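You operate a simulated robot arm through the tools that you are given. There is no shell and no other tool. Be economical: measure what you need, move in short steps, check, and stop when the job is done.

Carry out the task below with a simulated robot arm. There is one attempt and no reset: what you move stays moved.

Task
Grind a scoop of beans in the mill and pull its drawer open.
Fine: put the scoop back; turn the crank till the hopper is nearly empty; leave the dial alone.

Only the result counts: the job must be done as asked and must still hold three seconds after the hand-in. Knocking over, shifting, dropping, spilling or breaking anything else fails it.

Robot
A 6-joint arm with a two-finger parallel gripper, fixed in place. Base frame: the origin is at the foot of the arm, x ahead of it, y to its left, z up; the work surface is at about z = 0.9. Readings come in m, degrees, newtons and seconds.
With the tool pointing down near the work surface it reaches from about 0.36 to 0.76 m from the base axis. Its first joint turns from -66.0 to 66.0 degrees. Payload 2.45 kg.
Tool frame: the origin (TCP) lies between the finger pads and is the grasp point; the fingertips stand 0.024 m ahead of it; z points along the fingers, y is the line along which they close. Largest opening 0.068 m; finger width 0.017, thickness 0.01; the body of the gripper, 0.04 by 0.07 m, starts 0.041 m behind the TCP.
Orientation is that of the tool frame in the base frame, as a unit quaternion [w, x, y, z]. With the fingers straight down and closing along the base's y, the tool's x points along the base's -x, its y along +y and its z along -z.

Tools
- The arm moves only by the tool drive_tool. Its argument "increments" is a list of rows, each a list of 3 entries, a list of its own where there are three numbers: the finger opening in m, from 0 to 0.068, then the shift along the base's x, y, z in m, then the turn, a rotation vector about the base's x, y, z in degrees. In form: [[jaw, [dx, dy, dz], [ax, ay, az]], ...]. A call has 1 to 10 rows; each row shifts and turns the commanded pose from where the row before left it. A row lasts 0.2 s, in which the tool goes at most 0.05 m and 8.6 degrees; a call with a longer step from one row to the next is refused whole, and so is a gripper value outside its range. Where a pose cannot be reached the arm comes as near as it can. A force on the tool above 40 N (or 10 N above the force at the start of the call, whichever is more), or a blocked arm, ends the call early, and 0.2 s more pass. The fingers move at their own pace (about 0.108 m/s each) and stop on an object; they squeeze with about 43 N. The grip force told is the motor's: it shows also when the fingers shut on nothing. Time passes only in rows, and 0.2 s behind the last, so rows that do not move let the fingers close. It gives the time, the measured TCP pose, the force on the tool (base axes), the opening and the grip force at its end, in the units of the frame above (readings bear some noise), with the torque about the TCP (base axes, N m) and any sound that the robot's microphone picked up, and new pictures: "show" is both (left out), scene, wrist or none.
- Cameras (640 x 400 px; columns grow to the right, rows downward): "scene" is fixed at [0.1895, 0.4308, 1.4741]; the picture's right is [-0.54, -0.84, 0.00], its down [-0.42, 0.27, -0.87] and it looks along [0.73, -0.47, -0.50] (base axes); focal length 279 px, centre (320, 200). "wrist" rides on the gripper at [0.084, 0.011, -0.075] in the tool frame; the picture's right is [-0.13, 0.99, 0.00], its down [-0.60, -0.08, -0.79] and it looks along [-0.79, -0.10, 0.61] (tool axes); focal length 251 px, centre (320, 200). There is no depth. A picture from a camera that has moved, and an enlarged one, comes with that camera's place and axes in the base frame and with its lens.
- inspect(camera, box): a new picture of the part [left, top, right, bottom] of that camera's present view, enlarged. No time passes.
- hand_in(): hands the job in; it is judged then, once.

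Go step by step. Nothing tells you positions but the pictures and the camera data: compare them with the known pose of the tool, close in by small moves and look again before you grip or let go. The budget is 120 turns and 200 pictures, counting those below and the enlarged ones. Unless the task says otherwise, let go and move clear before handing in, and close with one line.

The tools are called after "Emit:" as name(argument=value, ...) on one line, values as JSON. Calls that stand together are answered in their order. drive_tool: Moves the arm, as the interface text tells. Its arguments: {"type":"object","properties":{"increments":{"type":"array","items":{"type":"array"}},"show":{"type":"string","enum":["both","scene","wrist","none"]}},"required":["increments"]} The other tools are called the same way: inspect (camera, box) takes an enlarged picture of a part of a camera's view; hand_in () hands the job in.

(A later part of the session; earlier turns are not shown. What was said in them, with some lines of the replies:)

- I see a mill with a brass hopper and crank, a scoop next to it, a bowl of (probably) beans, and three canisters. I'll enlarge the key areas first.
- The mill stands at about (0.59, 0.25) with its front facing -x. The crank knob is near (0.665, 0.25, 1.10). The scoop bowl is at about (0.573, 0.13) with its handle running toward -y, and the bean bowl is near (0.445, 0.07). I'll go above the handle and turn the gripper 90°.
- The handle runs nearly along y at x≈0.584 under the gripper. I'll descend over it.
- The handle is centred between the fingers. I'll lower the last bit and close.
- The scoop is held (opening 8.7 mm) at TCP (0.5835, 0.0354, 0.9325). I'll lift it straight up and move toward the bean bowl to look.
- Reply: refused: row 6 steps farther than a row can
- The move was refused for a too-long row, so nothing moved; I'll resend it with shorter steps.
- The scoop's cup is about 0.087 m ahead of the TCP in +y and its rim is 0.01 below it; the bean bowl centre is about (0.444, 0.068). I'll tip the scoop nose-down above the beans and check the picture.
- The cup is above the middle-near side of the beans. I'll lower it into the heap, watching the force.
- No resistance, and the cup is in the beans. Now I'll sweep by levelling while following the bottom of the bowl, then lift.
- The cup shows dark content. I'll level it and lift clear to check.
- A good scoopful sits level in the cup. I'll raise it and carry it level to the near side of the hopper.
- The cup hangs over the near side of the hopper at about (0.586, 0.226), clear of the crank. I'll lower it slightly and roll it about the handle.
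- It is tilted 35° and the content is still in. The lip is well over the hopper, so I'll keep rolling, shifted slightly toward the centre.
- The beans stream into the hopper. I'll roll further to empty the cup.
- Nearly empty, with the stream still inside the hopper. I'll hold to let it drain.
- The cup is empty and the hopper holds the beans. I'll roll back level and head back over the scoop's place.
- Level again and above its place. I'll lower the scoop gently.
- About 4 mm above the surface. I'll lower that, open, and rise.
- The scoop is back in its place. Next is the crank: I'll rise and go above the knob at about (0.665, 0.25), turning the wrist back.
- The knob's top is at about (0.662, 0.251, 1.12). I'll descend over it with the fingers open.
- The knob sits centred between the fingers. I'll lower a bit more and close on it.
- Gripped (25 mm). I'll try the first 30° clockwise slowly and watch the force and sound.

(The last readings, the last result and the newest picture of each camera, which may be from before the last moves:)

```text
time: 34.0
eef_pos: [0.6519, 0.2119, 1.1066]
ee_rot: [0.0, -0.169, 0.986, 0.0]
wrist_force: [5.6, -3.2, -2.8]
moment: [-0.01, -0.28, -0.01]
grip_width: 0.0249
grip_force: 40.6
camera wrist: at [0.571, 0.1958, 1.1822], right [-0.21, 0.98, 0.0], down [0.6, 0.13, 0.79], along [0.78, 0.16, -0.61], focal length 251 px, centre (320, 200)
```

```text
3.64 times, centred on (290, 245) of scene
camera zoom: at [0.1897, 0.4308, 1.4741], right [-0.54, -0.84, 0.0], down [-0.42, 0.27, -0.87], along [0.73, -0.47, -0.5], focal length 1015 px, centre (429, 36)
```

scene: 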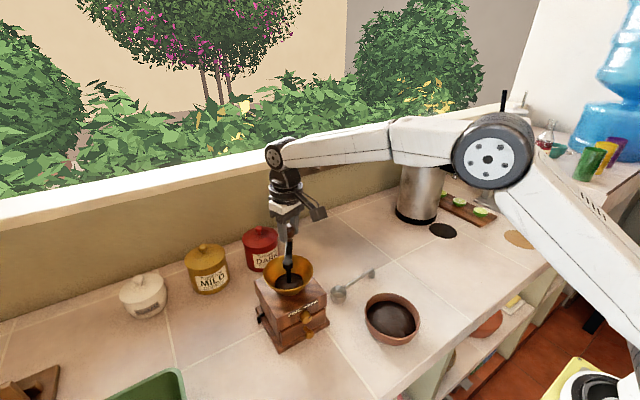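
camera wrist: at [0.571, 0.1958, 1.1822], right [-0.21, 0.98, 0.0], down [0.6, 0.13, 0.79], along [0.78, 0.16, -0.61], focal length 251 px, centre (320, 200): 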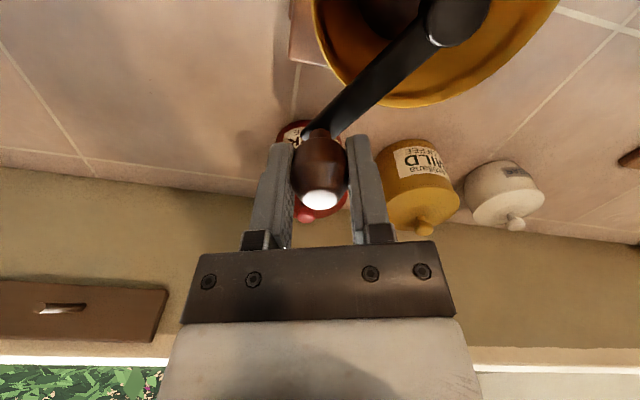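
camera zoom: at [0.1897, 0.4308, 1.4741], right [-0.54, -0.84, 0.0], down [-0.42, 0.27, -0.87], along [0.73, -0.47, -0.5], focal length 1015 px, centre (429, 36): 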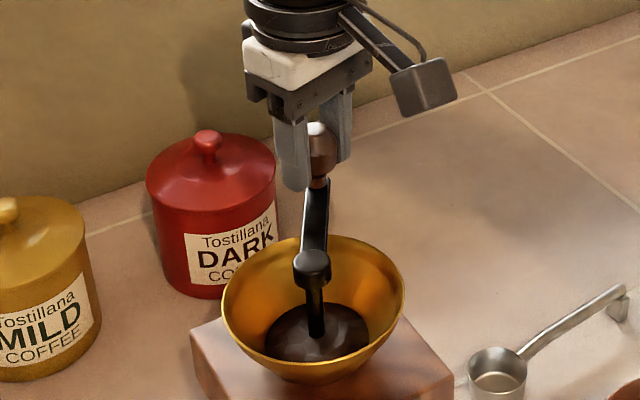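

It turns easily. I'll continue clockwise to 120° to refine the circle.

Emit:
drive_tool(increments=[[0.0, [-0.0114, -0.0148, 0], [0, 0, 0]], [0.0, [-0.0148, -0.0114, 0], [0, 0, 0]], [0.0, [-0.0173, -0.0072, 0], [0, 0, 0]], [0.0, [-0.0186, -0.0024, 0], [0, 0, 0]]], show="none")

Emit:
drive_tool(increments=[[0.0, [-0.0186, 0.0024, 0], [0, 0, 0]], [0.0, [-0.0173, 0.0072, 0], [0, 0, 0]]])

Emit:
inspect(camera="scene", box=[240, 190, 340, 300])

```text
time: 35.0
eef_pos: [0.5892, 0.1766, 1.1068]
ee_rot: [0.0, -0.168, 0.986, 0.0]
wrist_force: [0.3, -14.9, 3.1]
moment: [-0.17, -0.15, -0.03]
grip_width: 0.0248
grip_force: 40.7
```

```text
time: 35.6
eef_pos: [0.5526, 0.1862, 1.1058]
ee_rot: [-0.002, -0.169, 0.986, 0.0]
wrist_force: [-9.7, -17.1, 5.4]
moment: [-0.32, -0.09, 0.0]
grip_width: 0.0247
grip_force: 40.3
camera wrist: at [0.4712, 0.1697, 1.1826], right [-0.21, 0.98, 0.0], down [0.6, 0.13, 0.79], along [0.77, 0.16, -0.61], focal length 251 px, centre (320, 200)
```

scene: 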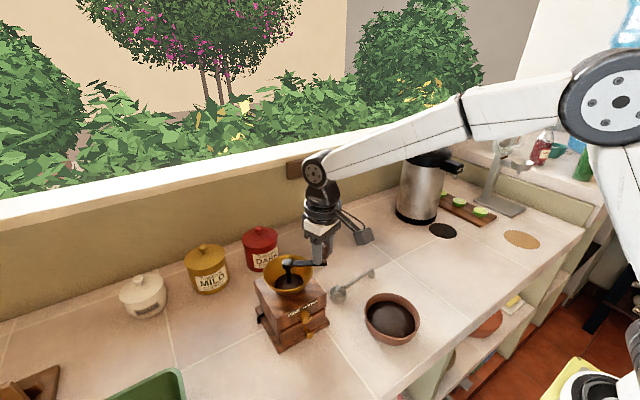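
wrist: 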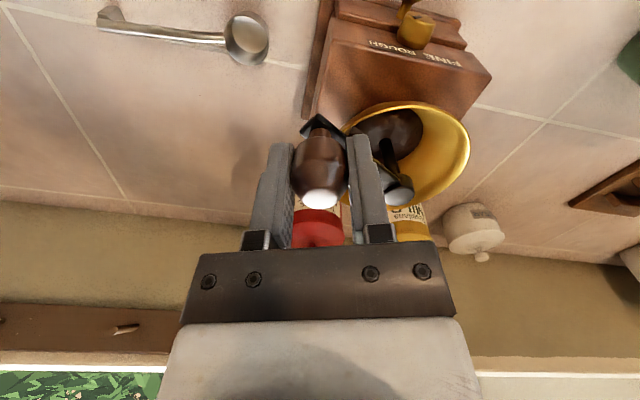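

```text
3.64 times, centred on (290, 245) of scene
camera zoom: at [0.1891, 0.4303, 1.4744], right [-0.54, -0.84, 0.0], down [-0.42, 0.27, -0.87], along [0.73, -0.47, -0.5], focal length 1015 px, centre (429, 36)
```

zoom: 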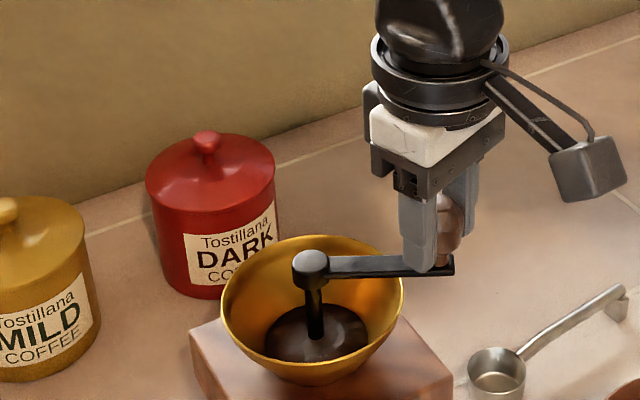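

The crank follows; a circle fit gives the hub at about (0.589, 0.2505) and radius about 0.0755. I'll continue the remaining part of the turn with the corrected circle.

Emit:
drive_tool(increments=[[0.0, [-0.0029, -0.0021, 0], [0, 0, 0]], [0.0, [-0.0201, 0.0169, 0], [0, 0, 0]], [0.0, [-0.0131, 0.0227, 0], [0, 0, 0]], [0.0, [-0.0046, 0.0258, 0], [0, 0, 0]]], show="none")

Emit:
drive_tool(increments=[[0.0, [0.0046, 0.0258, 0], [0, 0, 0]], [0.0, [0.0131, 0.0227, 0], [0, 0, 0]], [0.0, [0.0201, 0.0169, 0], [0, 0, 0]], [0.0, [0.0246, 0.009, 0], [0, 0, 0]]], show="scene")

Emit:
inspect(camera="scene", box=[240, 190, 340, 300])

```text
time: 36.6
eef_pos: [0.5166, 0.2503, 1.1067]
ee_rot: [0.003, -0.167, 0.986, 0.0]
wrist_force: [27.8, -0.8, -20.4]
moment: [0.1, -0.32, -0.01]
grip_width: 0.025
grip_force: 40.6
```

```text
time: 37.6
eef_pos: [0.578, 0.3228, 1.1065]
ee_rot: [-0.001, -0.168, 0.986, -0.002]
wrist_force: [3.8, -25.5, -1.7]
moment: [0.09, 0.08, -0.04]
grip_width: 0.0248
grip_force: 40.9
```

scene: 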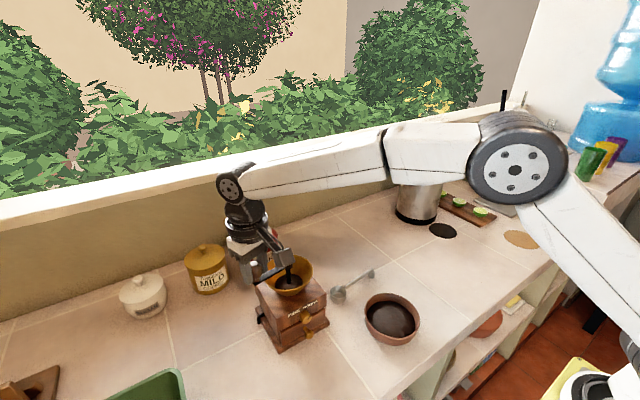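

```text
3.64 times, centred on (290, 245) of scene
camera zoom: at [0.1896, 0.43, 1.4744], right [-0.54, -0.84, 0.0], down [-0.42, 0.27, -0.87], along [0.73, -0.47, -0.5], focal length 1015 px, centre (429, 36)
```

zoom: 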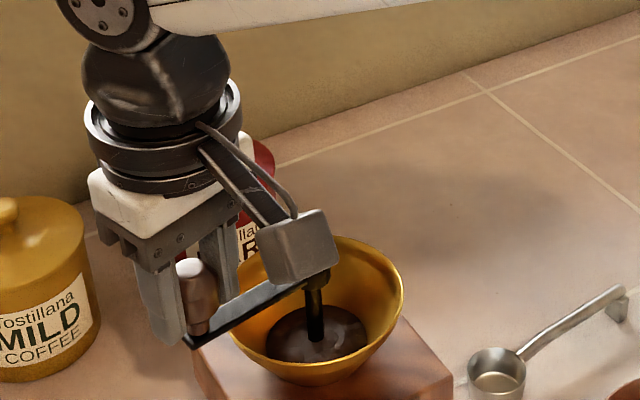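

Actual points fit hub (0.590, 0.2498) and radius 0.0735. I'll run one full turn with that circle and check the forces.

Emit:
drive_tool(increments=[[0.0, [0.0263, -0.0027, 0], [0, 0, 0]], [0.0, [0.02399, -0.00873, 0], [0, 0, 0]], [0.0, [0.01956, -0.01641, 0], [0, 0, 0]], [0.0, [0.01276, -0.02211, 0], [0, 0, 0]], [0.0, [0.00443, -0.02514, 0], [0, 0, 0]], [0.0, [-0.00443, -0.02514, 0], [0, 0, 0]], [0.0, [-0.01276, -0.02211, 0], [0, 0, 0]], [0.0, [-0.01956, -0.01641, 0], [0, 0, 0]], [0.0, [-0.02399, -0.00873, 0], [0, 0, 0]]], show="none")

Emit:
inspect(camera="scene", box=[240, 190, 340, 300])

Emit:
drive_tool(increments=[[0.0, [-0.02553, 0, 0], [0, 0, 0]], [0.0, [-0.02399, 0.00873, 0], [0, 0, 0]], [0.0, [-0.01956, 0.01641, 0], [0, 0, 0]], [0.0, [-0.01276, 0.02211, 0], [0, 0, 0]], [0.0, [-0.00443, 0.02514, 0], [0, 0, 0]], [0.0, [0.00443, 0.02514, 0], [0, 0, 0]], [0.0, [0.01276, 0.02211, 0], [0, 0, 0]], [0.0, [0.01956, 0.01641, 0], [0, 0, 0]], [0.0, [0.02399, 0.00873, 0], [0, 0, 0]]], show="none")

Emit:
inspect(camera="scene", box=[240, 190, 340, 300])

```text
time: 39.6
eef_pos: [0.6027, 0.1778, 1.1062]
ee_rot: [0.0, -0.168, 0.986, 0.0]
wrist_force: [-0.7, 2.7, -1.9]
moment: [0.16, -0.9, -0.01]
grip_width: 0.0248
grip_force: 40.4
```

```text
3.64 times, centred on (290, 245) of scene
camera zoom: at [0.1895, 0.4309, 1.4741], right [-0.54, -0.84, 0.0], down [-0.42, 0.27, -0.87], along [0.73, -0.47, -0.5], focal length 1015 px, centre (429, 36)
```

zoom: 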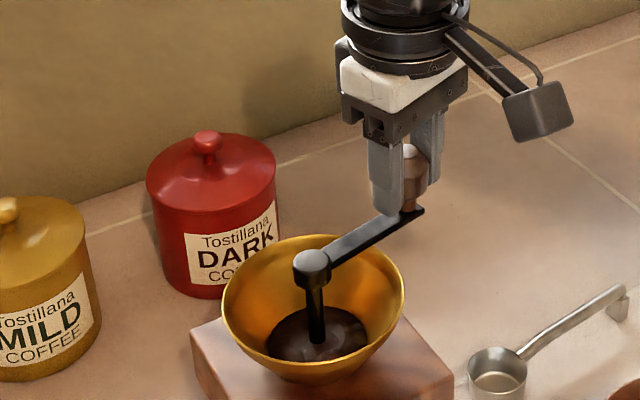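

```text
time: 41.6
eef_pos: [0.5767, 0.3214, 1.1063]
ee_rot: [0.0, -0.168, 0.986, 0.001]
wrist_force: [0.9, -6.8, -0.7]
moment: [-0.07, 0.56, 0.01]
grip_width: 0.0249
grip_force: 41.0
```

```text
3.64 times, centred on (290, 245) of scene
camera zoom: at [0.1895, 0.4306, 1.4742], right [-0.54, -0.84, 0.0], down [-0.42, 0.27, -0.87], along [0.73, -0.47, -0.5], focal length 1015 px, centre (429, 36)
```

zoom: 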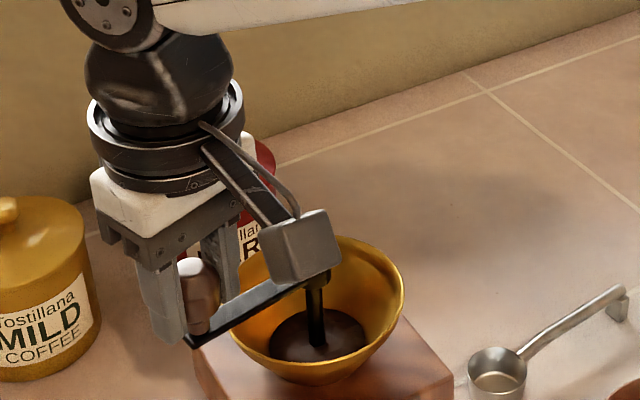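

Forces are low and the level is dropping slowly. I'll run several more turns.

Emit:
drive_tool(increments=[[0.0, [0.02553, 0, 0], [0, 0, 0]], [0.0, [0.02399, -0.00873, 0], [0, 0, 0]], [0.0, [0.01956, -0.01641, 0], [0, 0, 0]], [0.0, [0.01276, -0.02211, 0], [0, 0, 0]], [0.0, [0.00443, -0.02514, 0], [0, 0, 0]], [0.0, [-0.00443, -0.02514, 0], [0, 0, 0]], [0.0, [-0.01276, -0.02211, 0], [0, 0, 0]], [0.0, [-0.01956, -0.01641, 0], [0, 0, 0]], [0.0, [-0.02399, -0.00873, 0], [0, 0, 0]]], show="none")

Emit:
drive_tool(increments=[[0.0, [-0.02553, 0, 0], [0, 0, 0]], [0.0, [-0.02399, 0.00873, 0], [0, 0, 0]], [0.0, [-0.01956, 0.01641, 0], [0, 0, 0]], [0.0, [-0.01276, 0.02211, 0], [0, 0, 0]], [0.0, [-0.00443, 0.02514, 0], [0, 0, 0]], [0.0, [0.00443, 0.02514, 0], [0, 0, 0]], [0.0, [0.01276, 0.02211, 0], [0, 0, 0]], [0.0, [0.01956, 0.01641, 0], [0, 0, 0]], [0.0, [0.02399, 0.00873, 0], [0, 0, 0]]], show="none")

Emit:
drive_tool(increments=[[0.0, [0.02553, 0, 0], [0, 0, 0]], [0.0, [0.02399, -0.00873, 0], [0, 0, 0]], [0.0, [0.01956, -0.01641, 0], [0, 0, 0]], [0.0, [0.01276, -0.02211, 0], [0, 0, 0]], [0.0, [0.00443, -0.02514, 0], [0, 0, 0]], [0.0, [-0.00443, -0.02514, 0], [0, 0, 0]], [0.0, [-0.01276, -0.02211, 0], [0, 0, 0]], [0.0, [-0.01956, -0.01641, 0], [0, 0, 0]], [0.0, [-0.02399, -0.00873, 0], [0, 0, 0]]], show="none")

Emit:
inspect(camera="scene", box=[240, 190, 340, 300])

```text
time: 43.6
eef_pos: [0.6024, 0.1776, 1.1063]
ee_rot: [-0.001, -0.168, 0.986, 0.0]
wrist_force: [-0.3, 2.8, -7.6]
moment: [-0.33, 0.33, -0.04]
grip_width: 0.0247
grip_force: 40.2
```

```text
time: 45.6
eef_pos: [0.5776, 0.322, 1.1075]
ee_rot: [0.001, -0.168, 0.986, 0.0]
wrist_force: [-0.1, -4.6, -3.8]
moment: [0.18, 0.21, -0.02]
grip_width: 0.0251
grip_force: 40.2
```

```text
time: 47.6
eef_pos: [0.6009, 0.1767, 1.1076]
ee_rot: [0.0, -0.168, 0.986, 0.0]
wrist_force: [0.2, -4.2, -5.8]
moment: [0.07, -0.87, 0.0]
grip_width: 0.025
grip_force: 40.1
```

```text
3.64 times, centred on (290, 245) of scene
camera zoom: at [0.1896, 0.4307, 1.4741], right [-0.54, -0.84, 0.0], down [-0.42, 0.27, -0.87], along [0.73, -0.47, -0.5], focal length 1015 px, centre (429, 36)
```

zoom: 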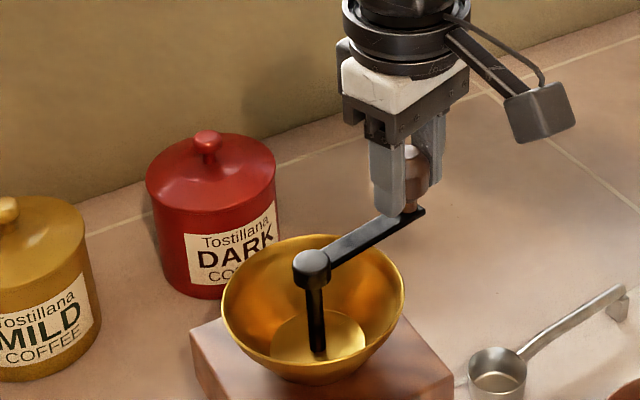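

The hopper is visibly empty down to its brass floor. I'll let go of the knob and rise, then look at the drawer.

Emit:
drive_tool(increments=[[0.015, [0, 0, 0], [0, 0, 0]], [0.04, [0, 0, 0], [0, 0, 0]], [0.06, [0, 0, 0], [0, 0, 0]], [0.06, [0, 0, 0.03], [0, 0, 0]], [0.06, [0, 0, 0.04], [0, 0, 0]], [0.06, [0, 0, 0.04], [0, 0, 0]]], show="scene")

Emit:
inspect(camera="scene", box=[240, 240, 360, 360])

```text
time: 49.0
eef_pos: [0.6004, 0.1775, 1.2183]
ee_rot: [0.0, -0.168, 0.986, 0.0]
wrist_force: [-0.3, -0.1, 0.4]
moment: [0.02, -0.02, 0.03]
grip_width: 0.0601
grip_force: 0.1
```

scene: 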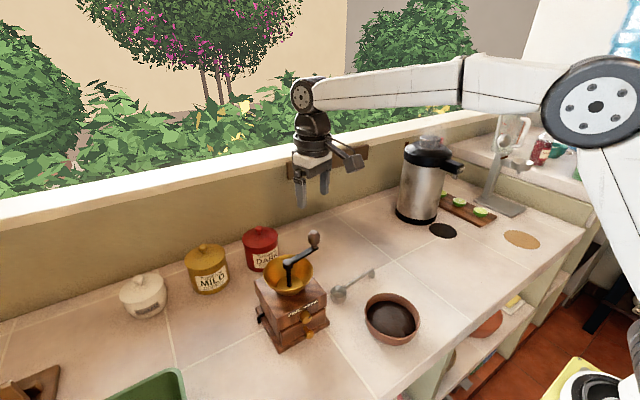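

```text
3.33 times, centred on (300, 300) of scene
camera zoom: at [0.1895, 0.4308, 1.4741], right [-0.54, -0.84, 0.0], down [-0.42, 0.27, -0.87], along [0.73, -0.47, -0.5], focal length 931 px, centre (387, -133)
```

zoom: 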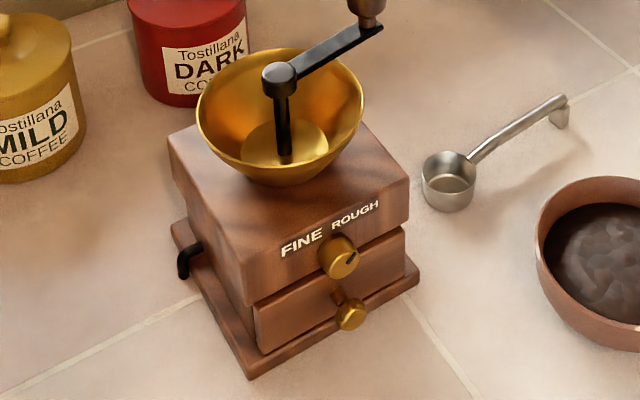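

The knob is released. For the drawer I'll come from the front with the fingers tilted forward and the camera on top, so I'll move in front of the mill at height and turn the wrist.

Emit:
drive_tool(increments=[[0.06, [-0.015, 0, 0], [0, 0, 8]], [0.06, [-0.02, 0.005, 0], [0, 0, 8]], [0.06, [-0.02, 0.007, 0], [0, 0, 8]], [0.06, [-0.02, 0.007, 0], [0, 0, 8]], [0.06, [-0.02, 0.007, 0], [0, 0, 8]], [0.06, [-0.02, 0.007, 0], [0, 0, 8]], [0.06, [-0.02, 0.007, 0], [0, 0, 8]], [0.06, [-0.02, 0.01, 0], [0, 0, 8]], [0.06, [-0.02, 0.01, 0], [0, 0, 8]], [0.06, [-0.005, 0.012, 0], [0, 0, 8]]], show="none")

Emit:
drive_tool(increments=[[0.06, [0, 0, 0], [0, 0, 8]], [0.06, [0, 0, 0], [0, 0, 8]], [0.06, [0, 0, 0], [0, 0, 8]], [0.06, [0, 0, 0], [0, 0, 8]], [0.06, [0, 0, 0], [0, 0, 8]], [0.06, [0, 0, 0], [0, 0, 8]], [0.06, [0, 0, 0], [0, 0, 8]], [0.06, [0, 0, 0], [0, 0, 8]], [0.06, [0, 0, 0], [0, 0, 8]], [0.06, [0, 0, 0], [0, 0, 8]]], show="both")

```text
time: 51.2
eef_pos: [0.4216, 0.2496, 1.2179]
ee_rot: [0.0, 0.763, -0.646, 0.001]
wrist_force: [0.3, -1.2, -0.5]
moment: [0.0, 0.0, -0.02]
grip_width: 0.0598
grip_force: 0.0
```

```text
time: 53.4
eef_pos: [0.4223, 0.2492, 1.2174]
ee_rot: [0.0, 1.0, -0.004, 0.0]
wrist_force: [0.9, -1.2, -0.3]
moment: [-0.01, 0.02, 0.0]
grip_width: 0.0597
grip_force: 0.1
camera wrist: at [0.5076, 0.2382, 1.2927], right [-0.14, -0.99, 0.0], down [-0.6, 0.08, 0.79], along [-0.79, 0.11, -0.61], focal length 251 px, centre (320, 200)
```

scene: 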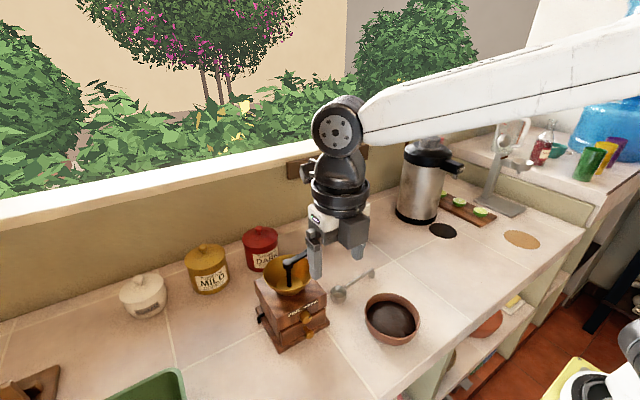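
wrist: 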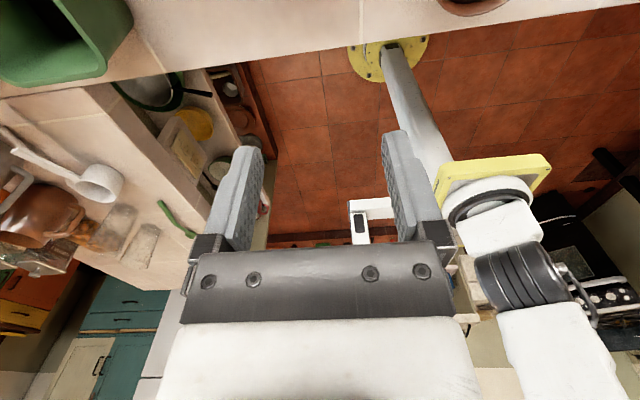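

The flip worked. Now I'll tilt the fingers forward by 65°, still high.

Emit:
drive_tool(increments=[[0.06, [0, 0, 0], [0, -8.1, 0]], [0.06, [0, 0, 0], [0, -8.1, 0]], [0.06, [0, 0, 0], [0, -8.1, 0]], [0.06, [0, 0, -0.01], [0, -8.1, 0]], [0.06, [0, 0, -0.02], [0, -8.1, 0]], [0.06, [0, 0, -0.02], [0, -8.1, 0]], [0.06, [0, 0, -0.02], [0, -8.1, 0]], [0.06, [0, 0, -0.02], [0, -8.1, 0]], [0.06, [0, 0, -0.02], [0, 0, 0]], [0.06, [0, 0, 0], [0, 0, 0]]], show="both")

```text
time: 55.6
eef_pos: [0.4215, 0.2492, 1.1071]
ee_rot: [-0.003, 0.844, -0.005, 0.536]
wrist_force: [0.2, -0.2, 1.2]
moment: [-0.02, -0.01, 0.01]
grip_width: 0.0602
grip_force: 0.0
camera wrist: at [0.3905, 0.238, 1.2156], right [-0.06, -0.99, -0.13], down [-0.97, 0.09, -0.21], along [0.22, 0.11, -0.97], focal length 251 px, centre (320, 200)
```

scene: 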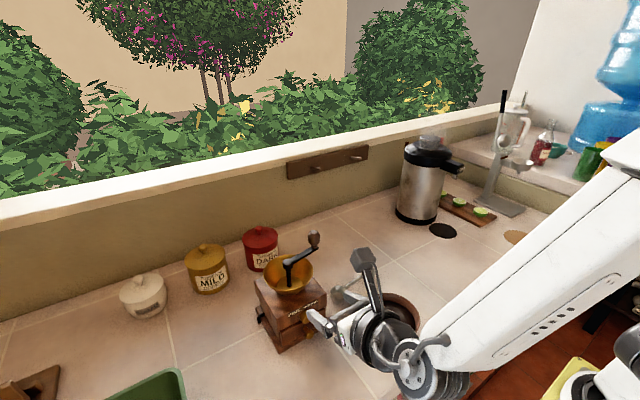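
wrist: 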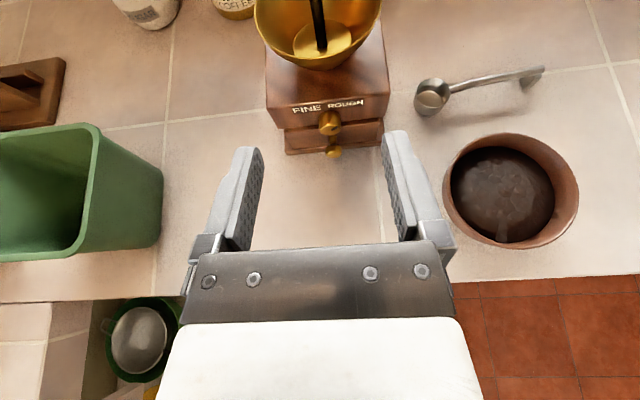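

The pose is feasible and the wrist camera sees the drawer knob well. I'll go down to a pre-approach position in front of it.

Emit:
drive_tool(increments=[[0.06, [0, 0, -0.04], [0, 0, 0]], [0.06, [0, 0, -0.04], [0, 0, 0]], [0.06, [0.005, 0, -0.035], [0, 0, 0]], [0.06, [0.01, 0, -0.01], [0, 0, 0]]], show="both")

Emit:
inspect(camera="wrist", box=[240, 0, 400, 160])

Emit:
inspect(camera="scene", box=[240, 240, 400, 360])

```text
time: 56.6
eef_pos: [0.4373, 0.2492, 0.9819]
ee_rot: [-0.003, 0.844, -0.004, 0.536]
wrist_force: [0.0, 0.9, -0.9]
moment: [0.02, 0.0, 0.01]
grip_width: 0.0598
grip_force: 0.0
camera wrist: at [0.4064, 0.238, 1.0902], right [-0.06, -0.99, -0.13], down [-0.97, 0.09, -0.21], along [0.22, 0.11, -0.97], focal length 251 px, centre (320, 200)
```

scene: 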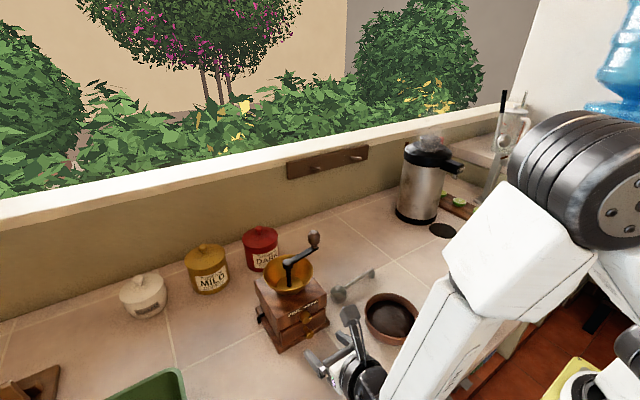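
wrist: 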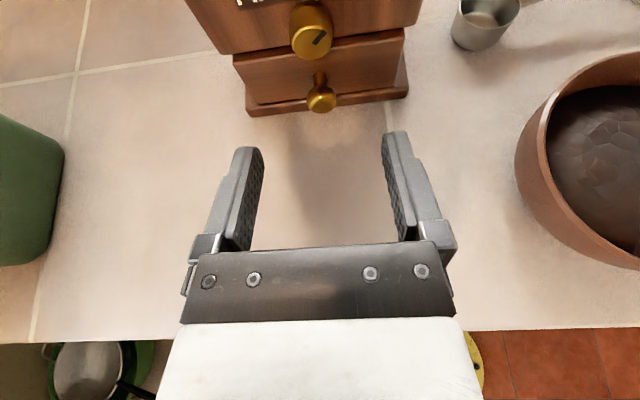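

```text
2.50 times, centred on (320, 80) of wrist
camera zoom: at [0.4064, 0.238, 1.0902], right [-0.06, -0.99, -0.13], down [-0.97, 0.09, -0.21], along [0.22, 0.11, -0.97], focal length 629 px, centre (320, 500)
```

zoom: 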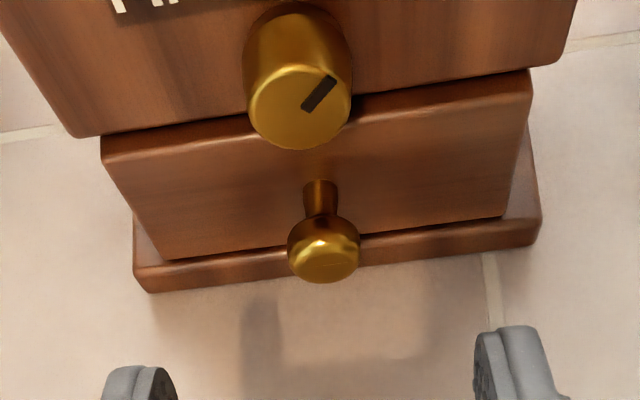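

```text
3.33 times, centred on (320, 300) of scene
camera zoom: at [0.1895, 0.4309, 1.4741], right [-0.54, -0.84, 0.0], down [-0.42, 0.27, -0.87], along [0.73, -0.47, -0.5], focal length 931 px, centre (320, -133)
```

zoom: 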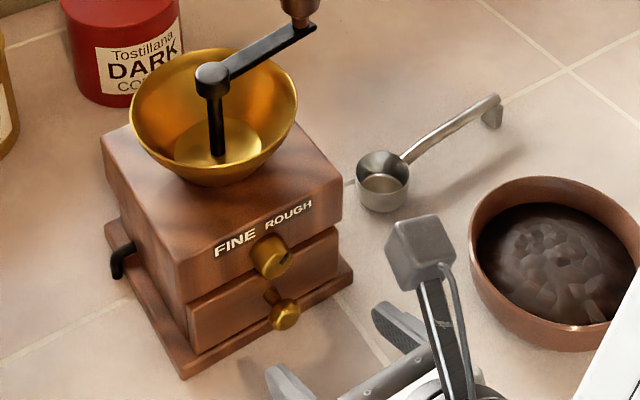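

The drawer knob head is at about (0.511, 0.250, 0.937) and the dial well above at z≈0.977. I'll advance along the finger direction so the fingertips straddle the knob head.

Emit:
drive_tool(increments=[[0.05, [0.022, 0, -0.014], [0, 0, 0]], [0.05, [0.021, 0.001, -0.013], [0, 0, 0]], [0.05, [0.012, 0, -0.008], [0, 0, 0]]], show="wrist")

Emit:
inspect(camera="scene", box=[260, 270, 360, 370])

```text
time: 57.4
eef_pos: [0.4911, 0.2515, 0.948]
ee_rot: [-0.003, 0.845, -0.004, 0.535]
wrist_force: [0.1, -0.5, 0.4]
moment: [-0.03, -0.02, 0.01]
grip_width: 0.0503
grip_force: 0.1
camera wrist: at [0.4614, 0.2386, 1.056], right [-0.06, -0.99, -0.13], down [-0.97, 0.09, -0.21], along [0.22, 0.11, -0.97], focal length 251 px, centre (320, 200)
```

wrist: 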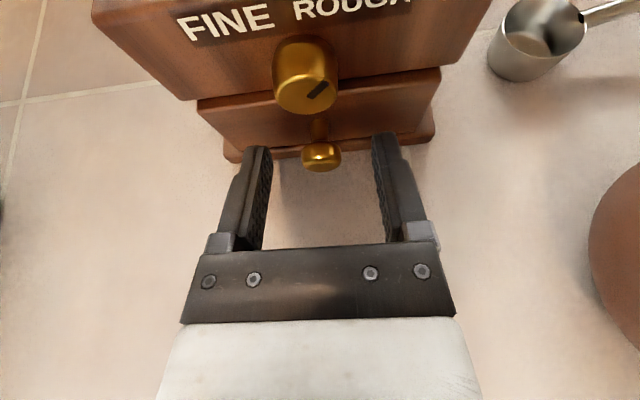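

```text
4.00 times, centred on (310, 320) of scene
camera zoom: at [0.1895, 0.4308, 1.4741], right [-0.54, -0.84, 0.0], down [-0.42, 0.27, -0.87], along [0.73, -0.47, -0.5], focal length 1117 px, centre (360, -280)
```

zoom: 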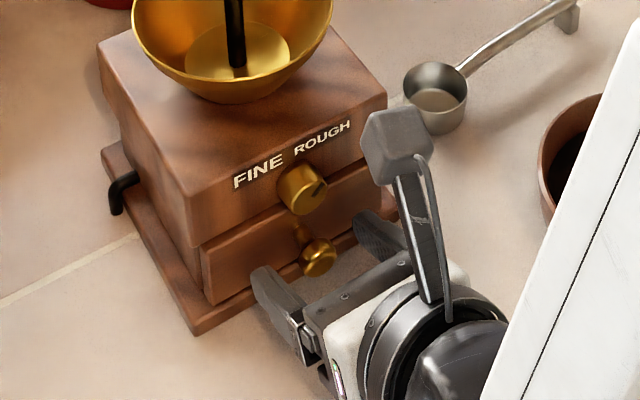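

Aligned. I'll advance 12 mm more and close.

Emit:
drive_tool(increments=[[0.05, [0.012, -0.001, -0.006], [0, 0, 0]], [0.03, [0, 0, 0], [0, 0, 0]], [0.01, [0, 0, 0], [0, 0, 0]], [0.0, [0, 0, 0], [0, 0, 0]], [0.0, [0, 0, 0], [0, 0, 0]]], show="wrist")

Emit:
inspect(camera="scene", box=[260, 270, 360, 370])

```text
time: 58.6
eef_pos: [0.5017, 0.25, 0.9404]
ee_rot: [-0.003, 0.846, -0.002, 0.534]
wrist_force: [-35.9, 10.3, -6.8]
moment: [0.06, 0.07, 0.15]
grip_width: 0.0188
grip_force: 37.2
camera wrist: at [0.4714, 0.2383, 1.049], right [-0.06, -0.99, -0.12], down [-0.98, 0.08, -0.2], along [0.21, 0.11, -0.97], focal length 251 px, centre (320, 200)
```

wrist: 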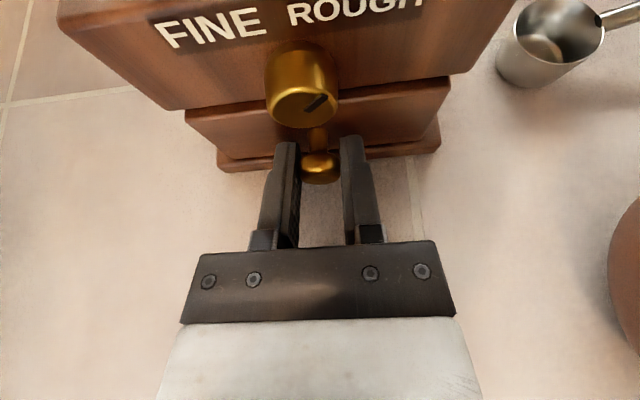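

```text
4.00 times, centred on (310, 320) of scene
camera zoom: at [0.1886, 0.4312, 1.4741], right [-0.54, -0.84, 0.0], down [-0.42, 0.27, -0.87], along [0.73, -0.47, -0.49], focal length 1117 px, centre (360, -280)
```

zoom: 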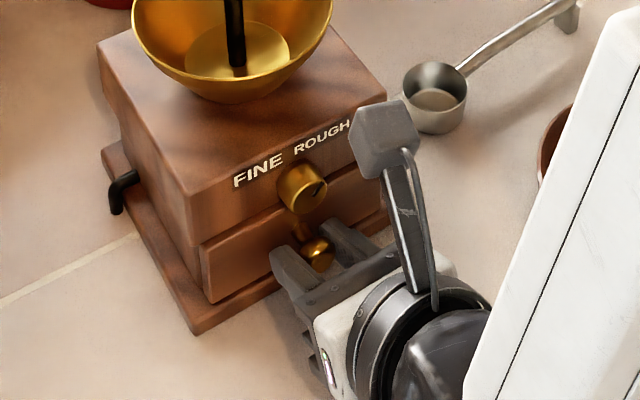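

The knob is gripped (18.8 mm); there is some push-back, which pulling will relieve. I'll pull the drawer out in small steps.

Emit:
drive_tool(increments=[[0.0, [-0.004, 0, 0], [0, 0, 0]], [0.0, [-0.006, 0, 0], [0, 0, 0]], [0.0, [-0.008, 0, 0], [0, 0, 0]], [0.0, [0, 0, 0], [0, 0, 0]]], show="wrist")

Emit:
inspect(camera="scene", box=[260, 270, 360, 370])

```text
time: 59.6
eef_pos: [0.4864, 0.2506, 0.9404]
ee_rot: [-0.003, 0.846, -0.005, 0.534]
wrist_force: [0.3, 4.6, -23.2]
moment: [0.1, 0.24, 0.06]
grip_width: 0.0188
grip_force: 36.6
camera wrist: at [0.4558, 0.2382, 1.0491], right [-0.06, -0.99, -0.13], down [-0.98, 0.09, -0.2], along [0.21, 0.11, -0.97], focal length 251 px, centre (320, 200)
```

wrist: 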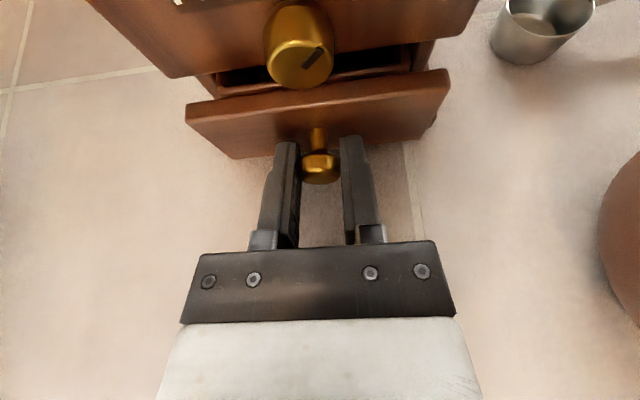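

```text
4.00 times, centred on (310, 320) of scene
camera zoom: at [0.1899, 0.4312, 1.4739], right [-0.54, -0.84, 0.0], down [-0.42, 0.27, -0.87], along [0.73, -0.47, -0.5], focal length 1117 px, centre (360, -280)
```

zoom: 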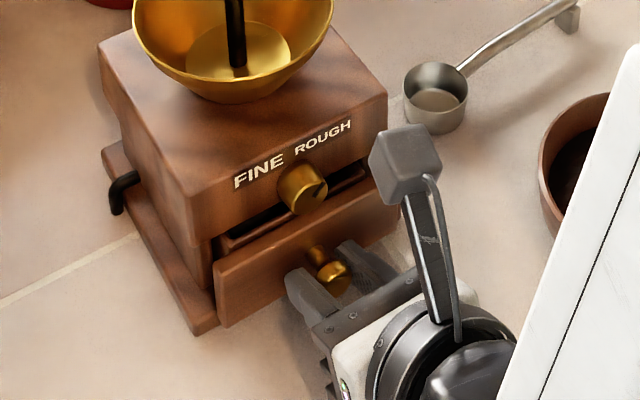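

The drawer slides out. I'll lower 1.5 mm to relieve the vertical load and pull another 3 cm or so.

Emit:
drive_tool(increments=[[0.0, [-0.006, 0, -0.0015], [0, 0, 0]], [0.0, [-0.008, 0, 0], [0, 0, 0]], [0.0, [-0.008, 0, 0], [0, 0, 0]], [0.0, [-0.008, 0, 0], [0, 0, 0]], [0.0, [0, 0, 0], [0, 0, 0]]], show="both")

Emit:
inspect(camera="scene", box=[260, 270, 360, 370])

```text
time: 60.8
eef_pos: [0.4565, 0.2502, 0.9395]
ee_rot: [-0.003, 0.844, -0.005, 0.537]
wrist_force: [0.4, -2.7, 1.7]
moment: [0.01, -0.18, -0.01]
grip_width: 0.0187
grip_force: 36.8
camera wrist: at [0.4252, 0.2382, 1.0489], right [-0.06, -0.99, -0.13], down [-0.97, 0.09, -0.21], along [0.22, 0.11, -0.97], focal length 251 px, centre (320, 200)
```

scene: 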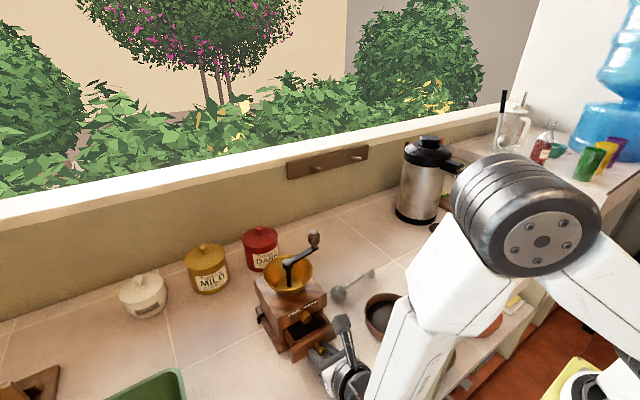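
wrist: 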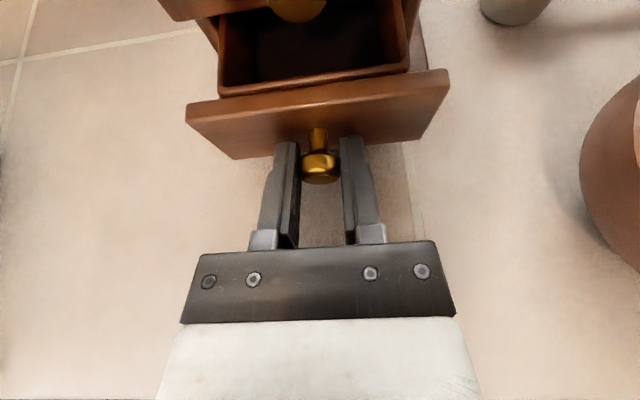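

```text
4.00 times, centred on (310, 320) of scene
camera zoom: at [0.1895, 0.4307, 1.4742], right [-0.54, -0.84, 0.0], down [-0.42, 0.27, -0.87], along [0.73, -0.47, -0.5], focal length 1117 px, centre (360, -280)
```

zoom: 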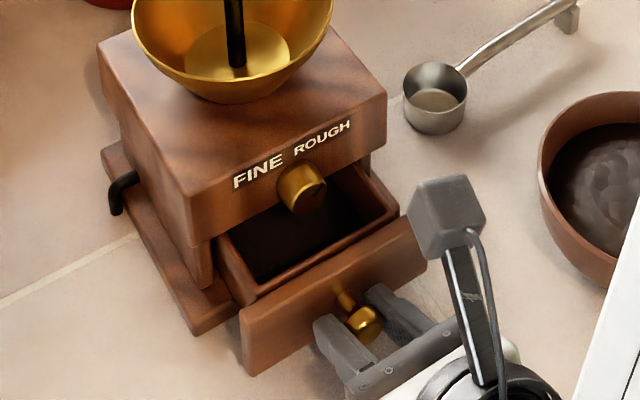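

The drawer is open about 4.5 cm and shows ground coffee. I'll pull another 2 cm, watching for a stop.

Emit:
drive_tool(increments=[[0.0, [-0.006, 0, 0], [0, 0, 0]], [0.0, [-0.006, 0, 0], [0, 0, 0]], [0.0, [-0.006, 0, 0], [0, 0, 0]], [0.0, [0, 0, 0], [0, 0, 0]]], show="none")

Emit:
inspect(camera="scene", box=[260, 270, 360, 370])

```text
time: 61.8
eef_pos: [0.4389, 0.2502, 0.9409]
ee_rot: [-0.003, 0.844, -0.005, 0.537]
wrist_force: [-0.2, -5.2, 15.1]
moment: [0.01, -0.42, -0.06]
grip_width: 0.0189
grip_force: 37.0
```

```text
4.00 times, centred on (310, 320) of scene
camera zoom: at [0.1892, 0.4306, 1.4742], right [-0.54, -0.84, 0.0], down [-0.42, 0.27, -0.87], along [0.73, -0.47, -0.5], focal length 1117 px, centre (360, -280)
```

zoom: 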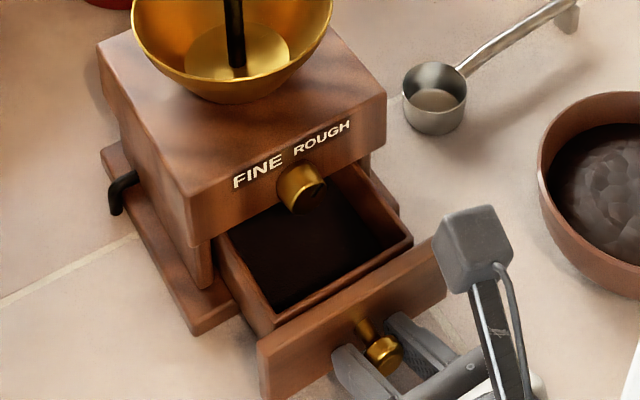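

The drawer is open over 6 cm. I'll relieve the vertical load, open the fingers and back off along the finger axis.

Emit:
drive_tool(increments=[[0.0, [0, 0, 0.0015], [0, 0, 0]], [0.025, [0, 0, 0], [0, 0, 0]], [0.045, [0, 0, 0], [0, 0, 0]], [0.05, [0, 0, 0], [0, 0, 0]], [0.05, [-0.018, 0, 0.008], [0, 0, 0]], [0.05, [-0.02, 0, 0.01], [0, 0, 0]], [0.05, [-0.02, 0, 0.02], [0, 0, 0]], [0.05, [0, 0, 0.04], [0, 0, 0]], [0.05, [0, 0, 0.045], [0, 0, 0]], [0.05, [0, 0, 0.045], [0, 0, 0]]], show="scene")

Emit:
inspect(camera="scene", box=[220, 220, 440, 370])

```text
time: 64.0
eef_pos: [0.3919, 0.2449, 1.1086]
ee_rot: [-0.003, 0.845, -0.004, 0.535]
wrist_force: [-0.1, -1.2, 0.0]
moment: [-0.02, -0.02, 0.0]
grip_width: 0.0499
grip_force: 0.1
out of reach, approached as far as the arm can: row 7
```

scene: 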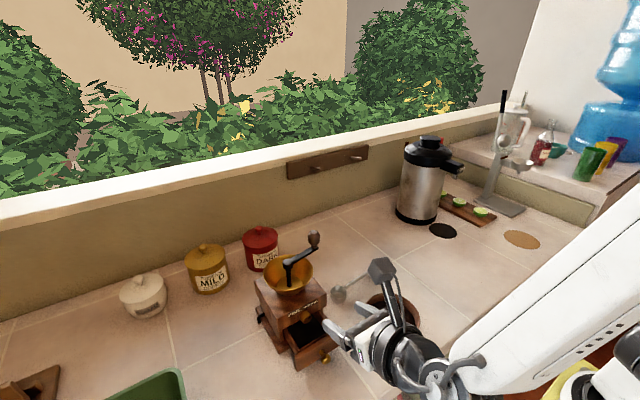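

```text
2.67 times, centred on (330, 295) of scene
camera zoom: at [0.1895, 0.4308, 1.4741], right [-0.54, -0.84, 0.0], down [-0.42, 0.27, -0.87], along [0.73, -0.47, -0.5], focal length 744 px, centre (293, -53)
```

zoom: 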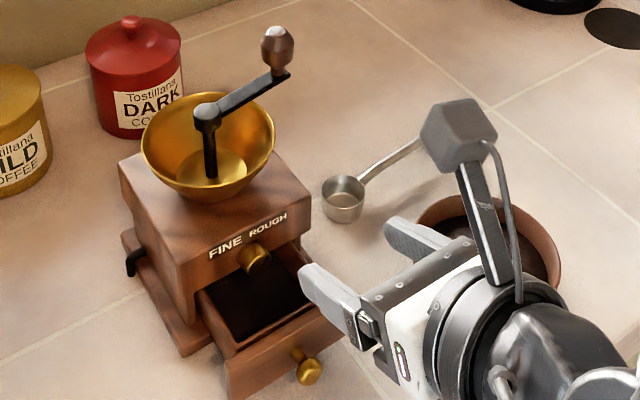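

The drawer is open with grounds in it, the hopper is empty, the scoop is back, the dial is untouched and the arm is clear. I'm handing in.

Emit:
hand_in()

```text
The job is handed in.
```

I ground a scoop of beans until the hopper was empty, pulled the mill's drawer open about 6 cm, put the scoop back in its place and left the dial alone.
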